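You operate a simulated robot arm through the tools that you are given. There is no shell and no other tool. Be economical: measure what you need, move in short steps, check, and stop when the job is done.

Carry out the task below with a simulated robot arm. There is one attempt and no reset: what you move stays moved.

## Task
Take the teal peg from the bench top by the spinner and leave it on the thin silver block.

The check looks at the end state, three seconds after you hand in, the way a careful person would. Anything else that was tipped, shoved, dropped, spilled or broken makes it a failure.

## Robot
A 7-joint arm with a two-finger parallel gripper, fixed in place. Base frame: the origin is at the foot of the arm, x ahead of it, y to its left, z up; the work surface is at about z = 0. Units: mm, degrees, N and s.
With the tool pointing down near the work surface it reaches from about 240 to 620 mm from the base axis. Its first joint turns from -66.0 to 66.0 degrees. Payload 2.6 kg.
The tool frame sits at the grasp point between the pads (the TCP): z along the fingers, y along the line on which they close. The tips reach 30 mm beyond it. The gripper opens to 94 mm. The fingers are 28 mm wide and 10 mm thick; the gripper's body (50 by 96 mm) begins 55 mm behind the TCP.
Orientation is that of the tool frame in the base frame, as a unit quaternion [x, y, z, w]. With the fingers straight down and closing along the base's y, the tool's x points along the base's -x, its y along +y and its z along -z.

## Interface
- The arm moves only by the tool servo_tool. Its argument "plan" is one flat list of numbers, 7 for each row, row after row: the turn, a rotation vector about the tool's x, y, z in units of 6 degrees (1.0 is 6 degrees), then the shift along the tool's x, y, z in units of 20 mm (1.0 is 20 mm), then the opening, from 0 (shut) to 1 (fully open). In form: [ax, ay, az, dx, dy, dz, claw, ax, ay, az, dx, dy, dz, claw, ...]. A call has 1 to 12 rows; each row shifts and turns the commanded pose from where the row before left it, along the tool's axes as they then stand. A call with a number of a shift or a turn outside -1 to 1 is refused whole. Rows are played at 5 a second. More than 50 mm and 8.6 degrees between two rows, or a gripper value outside its range, and nothing of the call is played. Where a pose cannot be reached the arm comes as near as it can. A force on the tool above 40 N (or 10 N above the force at the start of the call, whichever is more), or a blocked arm, ends the call early, and 0.2 s more pass. Each finger travels about 72 mm/s and halts on what it meets, pressing with about 29 N; the grip force reading is that of the motor and also rises with nothing between the fingers. The clock runs only during rows and for 0.2 s after the last one: add rows that do not move to give the fingers time. It gives the time, the measured TCP pose, the force on the tool (base axes), the opening and the grip force at its end, in the units of the frame above (readings bear some noise).
- Cameras (640 x 400 px; columns grow to the right, rows downward): "scene" is fixed at [21.5, 419, 566.5]; the picture's right is [-0.93, -0.37, 0.00], its down [-0.18, 0.46, -0.87] and it looks along [0.32, -0.81, -0.50] (base axes); focal length 349 px, centre (320, 200). "wrist" rides on the gripper at [-37, 0, -58] in the tool frame; the picture's right is [0.00, -1.00, 0.00], its down [0.97, 0.00, -0.24] and it looks along [0.24, 0.00, 0.97] (tool axes); focal length 218 px, centre (320, 200).
- camera(camera): a new picture of that camera. The clock stands still meanwhile.
- measure_at(camera, pixels): for up to 12 pixels [column, row] of the newest picture of that camera ("zoom" is the newest enlarged one), the place [x, y, z] in the base frame of the surface seen there, good to about 2 mm, but the place of the scene camera against the robot may be out by one fixed shift of up to 12 mm in any direction. The clock stands still meanwhile.
- enlarge(camera, box): a new picture of the part [left, top, right, bottom] of that camera's present view, enlarged. The clock stands still meanwhile.
- job_done(): hands the job in; it is judged then, once.

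Keep the steps short. Do not move on a guess: measure, check each grasp and each placing, and mend mistakes. In all there are 60 turns and 22 pictures (those below and enlarged ones count). Leave the gripper open and the arm clear of the work at the hand-in unless told otherwise, and finish with a single line.

The tools are called after ">>>" as name(argument=value, ...) on one line, values as JSON. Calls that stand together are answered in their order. servo_tool: Moves the arm, as the interface text tells. Its arguments: {"type":"object","properties":{"plan":{"type":"array","items":{"type":"number"}}},"required":["plan"]} The other tools are called the same way: camera (camera) takes a picture; measure_at (camera, pixels) gives the place of the surface under pixels of a picture; enlarge (camera, box) takes an enlarged picture of a part of a camera's view; job_done () hands the job in.

At the start:

```text
time_s: 0.0
eef_pos: [211.1, -262.5, 291.7]
ee_rot: [0.0, 1.0, 0.0, 0.0]
wrist_force: [-0.4, -0.6, 0.1]
opening: 93.9
grip_force: 0.1
```

scene: 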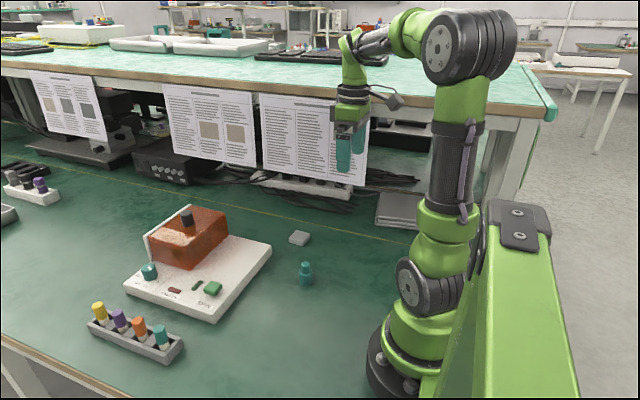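
wrist: 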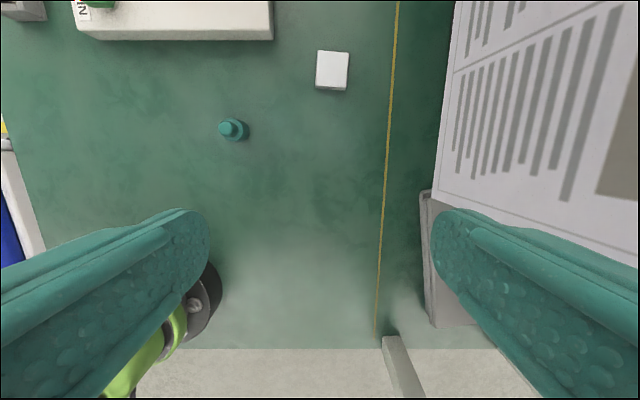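

I see a teal peg on the bench at scene (306,272), and a small silver block at (299,238). I'll enlarge this area and measure from the wrist picture.

>>> enlarge(camera="scene", box=[240, 200, 440, 325])

>>> measure_at(camera="wrist", pixels=[[228, 128], [241, 130], [235, 150], [332, 70], [320, 53], [347, 55], [345, 88], [318, 86], [300, 110], [455, 290]])

>>> measure_at(camera="scene", pixels=[[306, 264], [306, 275], [306, 288], [299, 236], [397, 205], [320, 260]])

```text
3.20 times, centred on (340, 262) of scene
```

zoom: 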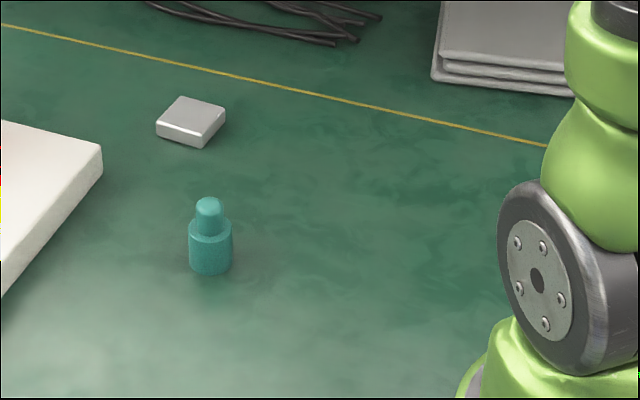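

```text
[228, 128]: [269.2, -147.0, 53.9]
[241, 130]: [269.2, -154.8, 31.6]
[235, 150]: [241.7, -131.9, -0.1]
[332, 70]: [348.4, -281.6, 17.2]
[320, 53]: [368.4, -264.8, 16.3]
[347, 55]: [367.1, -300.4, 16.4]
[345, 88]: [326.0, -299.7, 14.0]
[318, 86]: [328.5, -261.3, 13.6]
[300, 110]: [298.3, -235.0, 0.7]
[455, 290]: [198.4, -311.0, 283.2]
```

```text
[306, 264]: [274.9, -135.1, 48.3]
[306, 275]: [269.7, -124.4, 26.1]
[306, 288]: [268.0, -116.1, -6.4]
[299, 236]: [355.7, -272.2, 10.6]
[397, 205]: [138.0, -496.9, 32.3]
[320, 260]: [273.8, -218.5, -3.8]
```

The peg stands at about (269,-147), with a body about 33 mm high and a knob up to 54 mm. The block's top is at z≈16, centred near (348,-281). I'll move above the peg at z≈150.

>>> servo_tool(plan=[0, 0, 0, -0.356, 0.728, 0.8875, 1, 0, 0, 0, -0.356, 0.728, 0.8875, 1, 0, 0, 0, -0.356, 0.728, 0.8875, 1, 0, 0, 0, -0.356, 0.728, 0.8875, 1, 0, 0, 0, -0.356, 0.728, 0.8875, 1, 0, 0, 0, -0.356, 0.728, 0.8875, 1, 0, 0, 0, -0.356, 0.728, 0.8875, 1, 0, 0, 0, -0.356, 0.728, 0.8875, 1, 0, 0, 0, 0, 0, 0, 1, 0, 0, 0, 0, 0, 0, 1])

>>> camera(camera="wrist")

```text
time_s: 2.2
eef_pos: [269.3, -144.3, 148.0]
ee_rot: [0.0, 1.0, 0.0, 0.0]
wrist_force: [-0.6, -0.8, -0.1]
opening: 94.1
grip_force: 0.1
```

```text
18 pictures are left
```

wrist: 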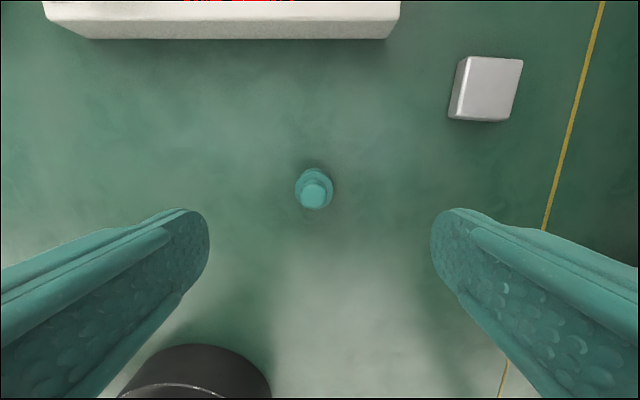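

The peg's knob is at (313,194) and its body collar at (314,178). I'll measure the peg and the block from here.

>>> measure_at(camera="wrist", pixels=[[313, 196], [305, 196], [322, 196], [313, 206], [298, 188], [330, 188], [314, 175], [470, 60], [520, 62], [507, 118], [455, 114], [490, 88]])

```text
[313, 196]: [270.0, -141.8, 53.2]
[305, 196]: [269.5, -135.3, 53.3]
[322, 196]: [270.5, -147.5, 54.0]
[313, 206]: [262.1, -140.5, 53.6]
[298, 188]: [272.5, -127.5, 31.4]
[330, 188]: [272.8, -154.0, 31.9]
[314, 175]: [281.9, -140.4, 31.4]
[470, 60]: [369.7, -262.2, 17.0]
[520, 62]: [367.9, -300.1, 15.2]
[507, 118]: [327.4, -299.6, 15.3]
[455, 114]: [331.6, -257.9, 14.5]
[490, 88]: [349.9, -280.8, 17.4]
```

The peg's centre is (270,-141), its collar is 26 mm wide, and the shoulder is at z 32. The block is about 38 mm square, centred on (348,-281), with its top at about 16. I'll go down to z≈36 with the gripper open.

>>> servo_tool(plan=[0, 0, 0, -0.03, 0.16, 0.8, 1, 0, 0, 0, 0, 0, 0.8, 1, 0, 0, 0, 0, 0, 0.8, 1, 0, 0, 0, 0, 0, 0.8, 1, 0, 0, 0, 0, 0, 0.8, 1, 0, 0, 0, 0, 0, 0.8, 1, 0, 0, 0, 0, 0, 0.8, 1, 0, 0, 0, 0, 0, 0, 1, 0, 0, 0, 0, 0, 0, 1])

>>> camera(camera="wrist")

```text
time_s: 4.2
eef_pos: [268.7, -144.0, 35.8]
ee_rot: [0.0, 1.0, 0.0, 0.0]
wrist_force: [0.0, -0.5, 0.1]
opening: 93.9
grip_force: 0.0
```

```text
17 pictures are left
```

wrist: 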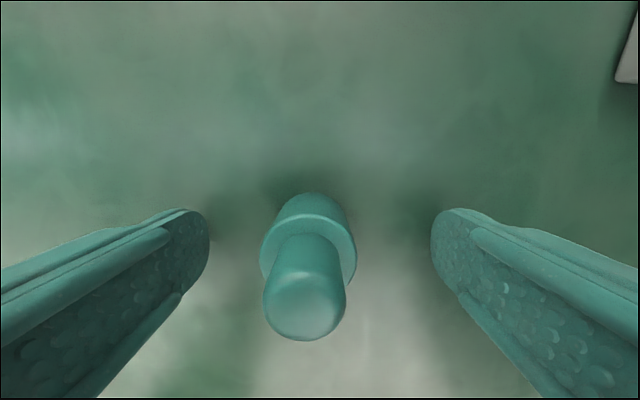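

The peg is between the fingers but about 3 mm towards +y. I'll centre on it, then close.

>>> servo_tool(plan=[0, 0, 0, -0.05, 0.16, 0, 1, 0, 0, 0, 0, 0, 0, 1, 0, 0, 0, 0, 0, 0, 0.7, 0, 0, 0, 0, 0, 0, 0.4, 0, 0, 0, 0, 0, 0, 0.2, 0, 0, 0, 0, 0, 0, 0.2, 0, 0, 0, 0, 0, 0, 0.2, 0, 0, 0, 0, 0, 0, 0.2])

>>> camera(camera="wrist")

```text
time_s: 6.0
eef_pos: [270.2, -140.5, 36.7]
ee_rot: [0.0, 1.0, 0.0, 0.0]
wrist_force: [-1.5, 1.9, 3.5]
opening: 31.6
grip_force: 28.7
```

```text
16 pictures are left
```

wrist: 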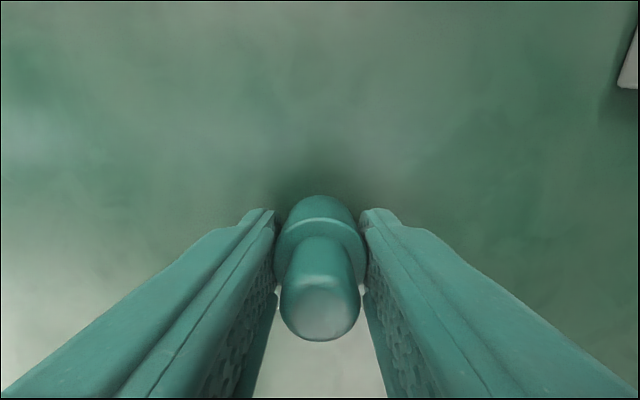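

The fingers stopped on the peg at an opening of 31.6 mm, with a grip force of 28.7 N. I'll lift straight up 60 mm and check.

>>> servo_tool(plan=[0, 0, 0, 0, 0, -0.3, 0.1, 0, 0, 0, 0, 0, -0.6, 0.1, 0, 0, 0, 0, 0, -0.7, 0.1, 0, 0, 0, 0, 0, -0.7, 0.1, 0, 0, 0, 0, 0, -0.7, 0.1, 0, 0, 0, 0, 0, 0, 0.1, 0, 0, 0, 0, 0, 0, 0.1])

>>> camera(camera="wrist")

>>> enlarge(camera="scene", box=[220, 180, 380, 300])

```text
time_s: 7.6
eef_pos: [268.8, -140.1, 94.9]
ee_rot: [0.001, 1.0, 0.0, -0.001]
wrist_force: [1.2, 0.4, -1.5]
opening: 19.1
grip_force: 29.0
```

```text
15 pictures are left
```

wrist: 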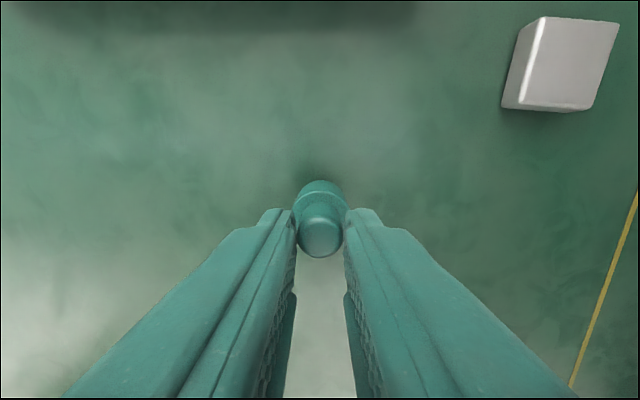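

```text
3.33 times, centred on (300, 240) of scene
```

zoom: 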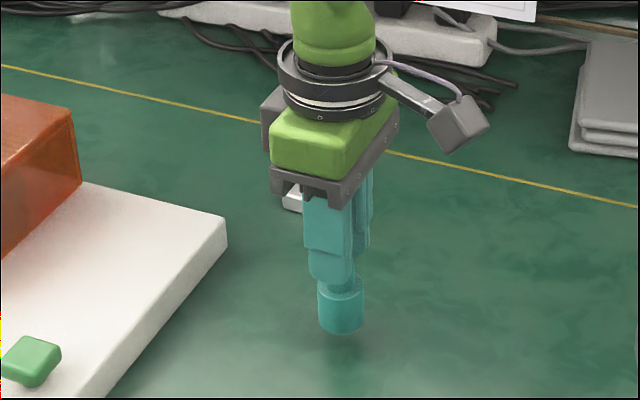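

The peg slipped down in the grip. The opening is now 19.1 mm, so the fingers hold it by the knob. I'll measure where it hangs before going on.

>>> measure_at(camera="wrist", pixels=[[320, 245], [320, 235], [320, 200], [320, 186], [300, 205], [341, 205]])

>>> measure_at(camera="zoom", pixels=[[341, 295], [341, 328], [341, 345], [325, 310], [357, 310], [341, 284]])

```text
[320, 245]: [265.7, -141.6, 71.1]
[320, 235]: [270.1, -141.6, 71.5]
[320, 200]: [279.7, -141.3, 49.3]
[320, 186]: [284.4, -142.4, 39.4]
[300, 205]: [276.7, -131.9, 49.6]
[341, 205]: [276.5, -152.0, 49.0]
```

```text
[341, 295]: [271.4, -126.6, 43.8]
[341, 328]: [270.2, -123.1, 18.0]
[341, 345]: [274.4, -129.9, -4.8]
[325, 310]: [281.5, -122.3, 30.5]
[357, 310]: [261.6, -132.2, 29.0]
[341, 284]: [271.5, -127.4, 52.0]
```

The knob top is at z 71.5 and the tips are at 65, so only about 6 mm is held and the base is about 18 mm up. That's not safe to carry. I'll lower it slowly to the bench to regrasp it.

>>> servo_tool(plan=[0, 0, 0, 0, 0, 0.2, 0.1, 0, 0, 0, 0, 0, 0.2, 0.1, 0, 0, 0, 0, 0, 0.2, 0.1, 0, 0, 0, 0, 0, 0.2, 0.1, 0, 0, 0, 0, 0, 0, 0.1])

>>> camera(camera="wrist")

```text
time_s: 8.8
eef_pos: [267.4, -140.8, 80.0]
ee_rot: [-0.001, 1.0, 0.0, 0.001]
wrist_force: [0.2, 0.4, -2.1]
opening: 19.0
grip_force: 29.2
```

```text
13 pictures are left
```

wrist: 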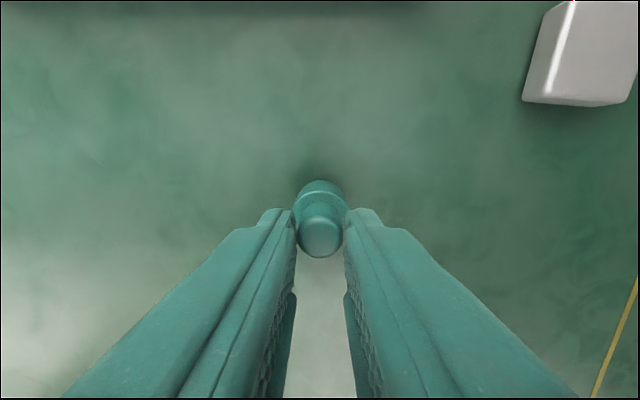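

>>> measure_at(camera="wrist", pixels=[[320, 245], [320, 235], [320, 202]])

```text
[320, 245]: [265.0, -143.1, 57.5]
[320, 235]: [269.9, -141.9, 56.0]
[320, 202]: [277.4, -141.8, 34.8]
```

The grip hasn't slipped any further, and the base is about 3 mm up. I'll lower it the last 3–4 mm in small steps and watch the force.

>>> servo_tool(plan=[0, 0, 0, 0, 0, 0.06, 0.1, 0, 0, 0, 0, 0, 0.06, 0.1, 0, 0, 0, 0, 0, 0.06, 0.1, 0, 0, 0, 0, 0, 0, 0.1])

```text
time_s: 9.8
eef_pos: [268.1, -139.8, 78.2]
ee_rot: [0.0, 1.0, 0.0, 0.0]
wrist_force: [-0.9, 1.1, 3.0]
opening: 19.0
grip_force: 29.4
```

The force on z went from -2 to +3 N, so the base is on the bench. I'll open partway and look.

>>> servo_tool(plan=[0, 0, 0, 0, 0, 0, 0.3, 0, 0, 0, 0, 0, 0, 0.45, 0, 0, 0, 0, 0, 0, 0.5, 0, 0, 0, 0, 0, 0, 0.5])

>>> camera(camera="wrist")

```text
time_s: 10.8
eef_pos: [269.1, -142.1, 76.8]
ee_rot: [0.001, 1.0, 0.0, 0.0]
wrist_force: [0.3, -0.2, -0.3]
opening: 47.3
grip_force: 0.1
```

```text
12 pictures are left
```

wrist: 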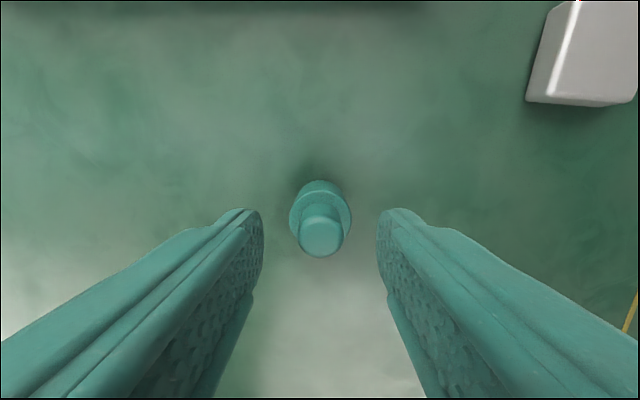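

It stands upright between the fingers. I'll measure it before regrasping the knob deeper.

>>> measure_at(camera="wrist", pixels=[[320, 240], [304, 240], [338, 240], [320, 252], [293, 217], [347, 217], [320, 200]])

```text
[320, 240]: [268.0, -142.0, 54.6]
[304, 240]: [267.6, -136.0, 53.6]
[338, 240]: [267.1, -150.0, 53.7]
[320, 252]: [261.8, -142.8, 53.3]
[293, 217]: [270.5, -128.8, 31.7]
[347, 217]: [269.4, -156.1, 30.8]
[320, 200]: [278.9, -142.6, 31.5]
```

The knob top is at 54 and the shoulder at about 31.5. I'll go down 12 mm so the tips sit at z≈35, giving about 19 mm of hold on the knob, then close.

>>> servo_tool(plan=[0, 0, 0, 0, 0, 0.3, 0.5, 0, 0, 0, 0, 0, 0.3, 0.5, 0, 0, 0, 0, 0, 0, 0.5, 0, 0, 0, 0, 0, 0, 0.5, 0, 0, 0, 0, 0, 0, 0.3, 0, 0, 0, 0, 0, 0, 0.15, 0, 0, 0, 0, 0, 0, 0.05, 0, 0, 0, 0, 0, 0, 0, 0, 0, 0, 0, 0, 0, 0, 0, 0, 0, 0, 0, 0, 0])

```text
time_s: 13.0
eef_pos: [268.8, -140.1, 65.0]
ee_rot: [0.0, 1.0, -0.001, 0.001]
wrist_force: [0.0, -0.5, 0.3]
opening: 18.9
grip_force: 28.7
```

The fingers hold the knob (opening 18.9 mm, grip force 28.7 N) at z 65. I'll lift slowly 20 mm and check for slip.

>>> servo_tool(plan=[0, 0, 0, 0, 0, -0.1, 0, 0, 0, 0, 0, 0, -0.15, 0, 0, 0, 0, 0, 0, -0.25, 0, 0, 0, 0, 0, 0, -0.25, 0, 0, 0, 0, 0, 0, -0.25, 0, 0, 0, 0, 0, 0, 0, 0, 0, 0, 0, 0, 0, 0, 0])

>>> camera(camera="wrist")

```text
time_s: 14.6
eef_pos: [270.4, -140.1, 84.4]
ee_rot: [0.0, 1.0, 0.001, 0.001]
wrist_force: [0.4, -0.1, -2.5]
opening: 19.0
grip_force: 29.2
```

```text
11 pictures are left
```

wrist: 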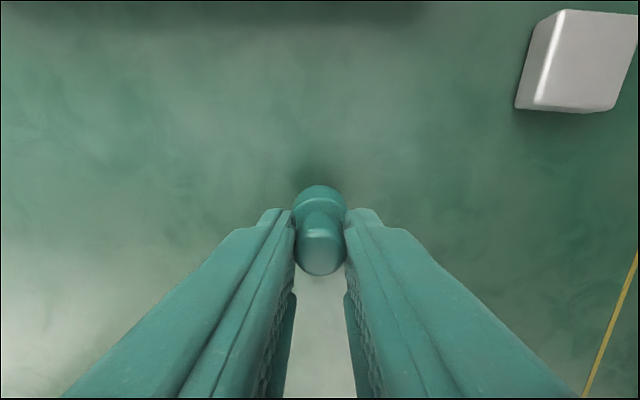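

>>> measure_at(camera="wrist", pixels=[[320, 260], [320, 250], [320, 210]])

```text
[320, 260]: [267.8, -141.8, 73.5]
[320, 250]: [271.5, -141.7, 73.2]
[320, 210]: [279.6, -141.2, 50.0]
```

There's no slip: the knob top is still 11 mm below the TCP. I'll raise it 30 mm and move sideways in -y first, to stay clear of the spinner.

>>> servo_tool(plan=[0, 0, 0, 0, 0, -0.4, 0, 0, 0, 0, 0, 0, -0.6, 0, 0, 0, 0, 0, 0, -0.5, 0, 0, 0, 0, 0, -0.4, 0, 0, 0, 0, 0, 0, -0.8, 0, 0, 0, 0, 0, 0, -1.0, 0, 0, 0, 0, 0, 0, -1.0, 0, 0, 0, 0, 0, 0, -1.0, 0, 0, 0, 0, 0, 0, -1.0, 0, 0, 0, 0, 0, 0, -1.0, 0, 0, 0, 0, 0, 0, -0.6, 0, 0, 0, 0, 0, 0, -0.2, 0, 0])

>>> servo_tool(plan=[0, 0, 0, -0.3, 0, 0, 0, 0, 0, 0, -0.6, 0, 0, 0, 0, 0, 0, -0.8, 0, 0, 0, 0, 0, 0, -0.8, 0, 0, 0, 0, 0, 0, -0.7, 0, 0, 0, 0, 0, 0, -0.5, 0, 0, 0, 0, 0, 0, -0.2, 0, 0, 0, 0, 0, 0, 0, 0, 0, 0, 0, 0, 0, 0, 0, 0])

>>> camera(camera="wrist")

>>> camera(camera="scene")

```text
time_s: 17.2
eef_pos: [270.2, -280.5, 114.8]
ee_rot: [0.0, 1.0, 0.0, 0.0]
wrist_force: [0.9, -0.4, -1.6]
opening: 19.3
grip_force: 29.1
```

```text
refused: plan must hold 7 numbers for each row
```

```text
10 pictures are left
```

wrist: 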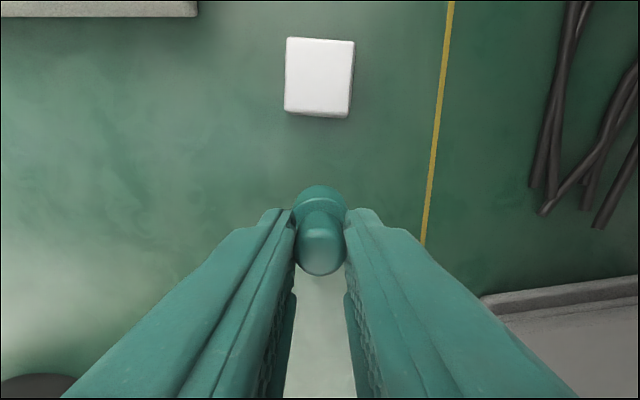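

```text
9 pictures are left
```

scene: 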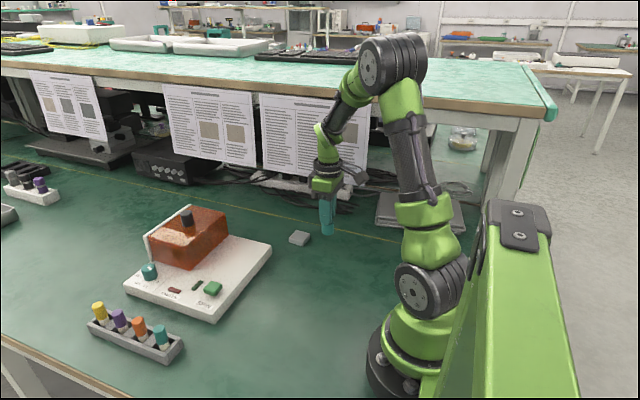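

The second call was refused because a row was malformed. The peg is still held as before at (270,-280,115). I'll measure the block's corners again from here.

>>> measure_at(camera="wrist", pixels=[[289, 41], [352, 44], [347, 113], [287, 107], [320, 77], [320, 258], [320, 210]])

```text
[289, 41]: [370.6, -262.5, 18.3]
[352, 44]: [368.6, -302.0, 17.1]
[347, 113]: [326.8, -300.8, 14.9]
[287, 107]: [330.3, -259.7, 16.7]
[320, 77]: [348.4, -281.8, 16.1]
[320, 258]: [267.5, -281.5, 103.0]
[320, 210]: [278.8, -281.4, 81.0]
```

The block's centre is (349,-281) with its top at about 16.5. I'll move +79 mm in x.

>>> servo_tool(plan=[0, 0, 0, -0.3, 0, 0, 0, 0, 0, 0, -0.6, 0, 0, 0, 0, 0, 0, -0.8, 0, 0, 0, 0, 0, 0, -0.8, 0, 0, 0, 0, 0, 0, -0.7, 0, 0, 0, 0, 0, 0, -0.5, 0, 0, 0, 0, 0, 0, -0.23, 0, 0, 0, 0, 0, 0, 0, 0, 0, 0, 0, 0, 0, 0, 0, 0, 0])

>>> camera(camera="wrist")

```text
time_s: 19.2
eef_pos: [346.5, -278.8, 115.8]
ee_rot: [0.0, 1.0, -0.001, 0.0]
wrist_force: [0.0, -0.3, -2.3]
opening: 19.0
grip_force: 29.1
```

```text
8 pictures are left
```

wrist: 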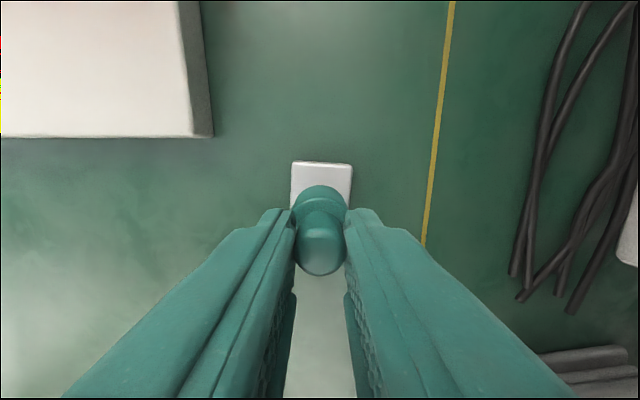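

>>> measure_at(camera="wrist", pixels=[[293, 167], [350, 168], [320, 166], [293, 190], [349, 190], [320, 262], [320, 248], [320, 210], [320, 190], [300, 208], [341, 208]])

```text
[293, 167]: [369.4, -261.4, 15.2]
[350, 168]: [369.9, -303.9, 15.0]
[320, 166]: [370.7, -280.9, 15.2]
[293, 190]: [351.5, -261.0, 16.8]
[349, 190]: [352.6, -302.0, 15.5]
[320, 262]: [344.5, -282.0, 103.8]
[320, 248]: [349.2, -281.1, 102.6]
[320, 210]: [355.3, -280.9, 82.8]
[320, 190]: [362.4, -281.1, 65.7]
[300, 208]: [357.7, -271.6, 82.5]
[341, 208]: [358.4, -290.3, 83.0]
```

The peg's axis is at about (348.5,-281), which is the block's centre. Its base is at about 49 and the block top at 16. I'll lower 28 mm first.

>>> servo_tool(plan=[0, 0, 0, 0, 0, 0.3, 0, 0, 0, 0, 0, 0, 0.4, 0, 0, 0, 0, 0, 0, 0.4, 0, 0, 0, 0, 0, 0, 0.2, 0, 0, 0, 0, 0, 0, 0.1, 0, 0, 0, 0, 0, 0, 0, 0, 0, 0, 0, 0, 0, 0, 0])

>>> enlarge(camera="scene", box=[250, 190, 350, 253])

```text
time_s: 20.8
eef_pos: [347.5, -279.4, 87.2]
ee_rot: [0.0, 1.0, 0.0, -0.001]
wrist_force: [-0.2, -0.3, -1.2]
opening: 19.2
grip_force: 29.6
```

```text
6.35 times, centred on (300, 222) of scene
```

zoom: 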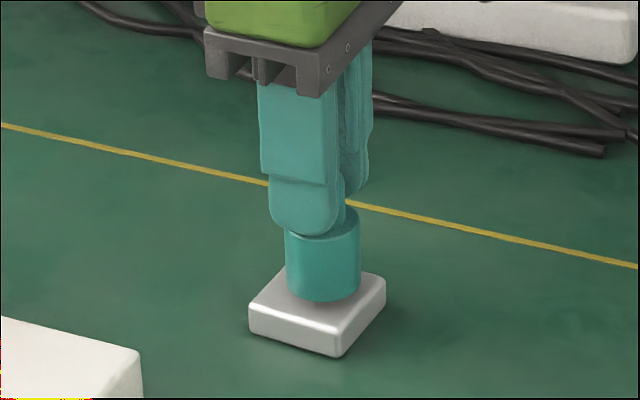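

The peg is over the block with a few mm of gap. I'll lower in 1 mm steps and watch the force.

>>> servo_tool(plan=[0, 0, 0, 0, 0, 0.06, 0, 0, 0, 0, 0, 0, 0.06, 0, 0, 0, 0, 0, 0, 0.06, 0, 0, 0, 0, 0, 0, 0.04, 0, 0, 0, 0, 0, 0, 0, 0])

```text
time_s: 22.0
eef_pos: [348.1, -279.8, 82.5]
ee_rot: [0.0, 1.0, 0.0, 0.0]
wrist_force: [-0.3, -0.4, -2.0]
opening: 19.0
grip_force: 29.2
```

The force on z is still -2.0 N, so the peg is hanging. I'll go 1 mm lower at a time.

>>> servo_tool(plan=[0, 0, 0, 0, 0, 0.05, 0, 0, 0, 0, 0, 0, 0, 0, 0, 0, 0, 0, 0, 0, 0])

```text
time_s: 22.8
eef_pos: [348.0, -280.2, 80.7]
ee_rot: [0.0, 1.0, 0.0, 0.001]
wrist_force: [-0.4, 0.7, 0.7]
opening: 19.1
grip_force: 29.0
```

The force rose to +0.7 N, so the base is touching the block. I'll add 0.6 mm to seat it.

>>> servo_tool(plan=[0, 0, 0, 0, 0, 0.03, 0, 0, 0, 0, 0, 0, 0, 0])

>>> enlarge(camera="scene", box=[250, 190, 350, 253])

```text
time_s: 23.4
eef_pos: [349.6, -280.5, 81.7]
ee_rot: [-0.001, 1.0, 0.0, 0.0]
wrist_force: [-3.6, 1.8, 10.5]
opening: 18.9
grip_force: 28.8
```

```text
6.35 times, centred on (300, 222) of scene
```

zoom: 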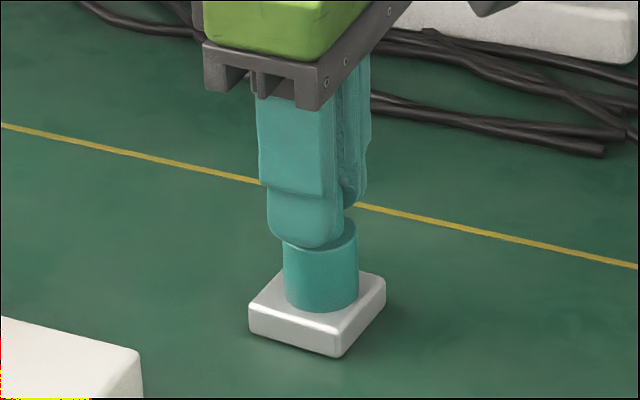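

It's firmly seated: +10.5 N, upright and centred. I'll ease up 0.6 mm, then open slowly.

>>> servo_tool(plan=[0, 0, 0, 0, 0, -0.03, 0, 0, 0, 0, 0, 0, 0, 0.15, 0, 0, 0, 0, 0, 0, 0.25, 0, 0, 0, 0, 0, 0, 0.35, 0, 0, 0, 0, 0, 0, 0.5, 0, 0, 0, 0, 0, 0, 0.6, 0, 0, 0, 0, 0, 0, 0.6])

>>> camera(camera="wrist")

```text
time_s: 25.0
eef_pos: [348.6, -280.6, 81.9]
ee_rot: [0.0, 1.0, 0.0, 0.001]
wrist_force: [0.4, -0.2, 0.1]
opening: 56.5
grip_force: 0.0
```

```text
5 pictures are left
```

wrist: 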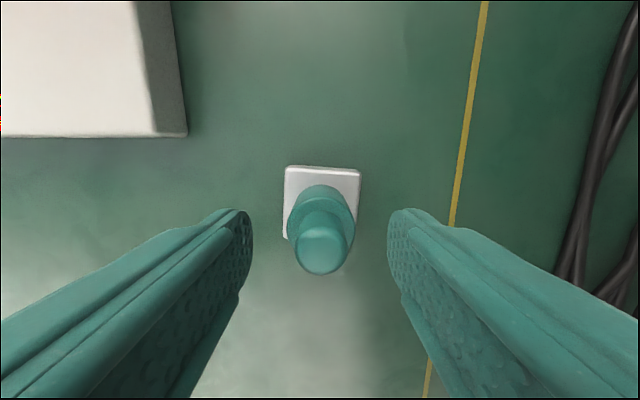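

The peg stands freely on the block. I'll raise the arm straight up about 130 mm with the gripper fully open.

>>> servo_tool(plan=[0, 0, 0, 0, 0, -0.3, 0.7, 0, 0, 0, 0, 0, -0.5, 0.8, 0, 0, 0, 0, 0, -0.8, 1, 0, 0, 0, 0, 0, -0.9, 1, 0, 0, 0, 0, 0, -0.9, 1, 0, 0, 0, 0, 0, -0.9, 1, 0, 0, 0, 0, 0, -0.9, 1, 0, 0, 0, 0, 0, -0.9, 1, 0, 0, 0, 0, 0, -0.5, 1, 0, 0, 0, 0, 0, 0, 1, 0, 0, 0, 0, 0, 0, 1])

>>> camera(camera="wrist")

>>> camera(camera="scene")

```text
time_s: 27.4
eef_pos: [347.6, -279.5, 213.7]
ee_rot: [0.0, 1.0, 0.001, 0.0]
wrist_force: [0.8, -1.1, 1.1]
opening: 93.6
grip_force: 0.1
```

```text
4 pictures are left
```

wrist: 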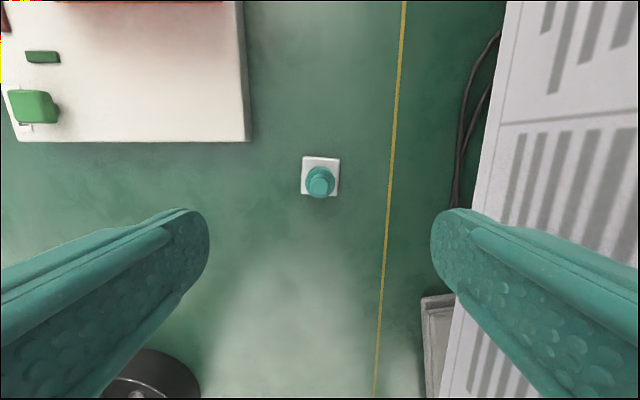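

```text
3 pictures are left
```

scene: 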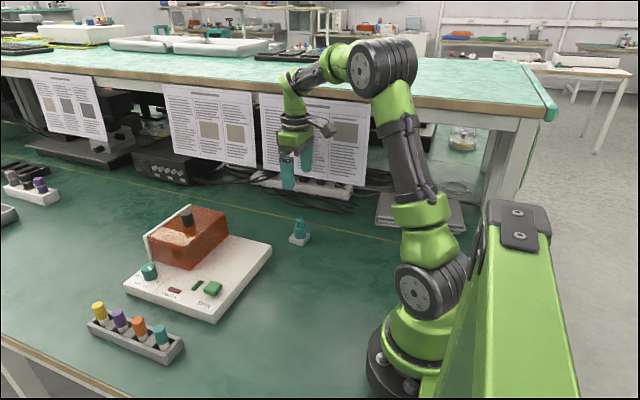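

The peg stands upright on the block at scene (299,232). The block hasn't moved, nothing else was disturbed, and the gripper is open and clear. I'll hand in now.

>>> job_done()

```text
The job is handed in.
```

The teal peg is standing upright in the centre of the thin silver block, with the gripper open, the arm clear and nothing else disturbed.
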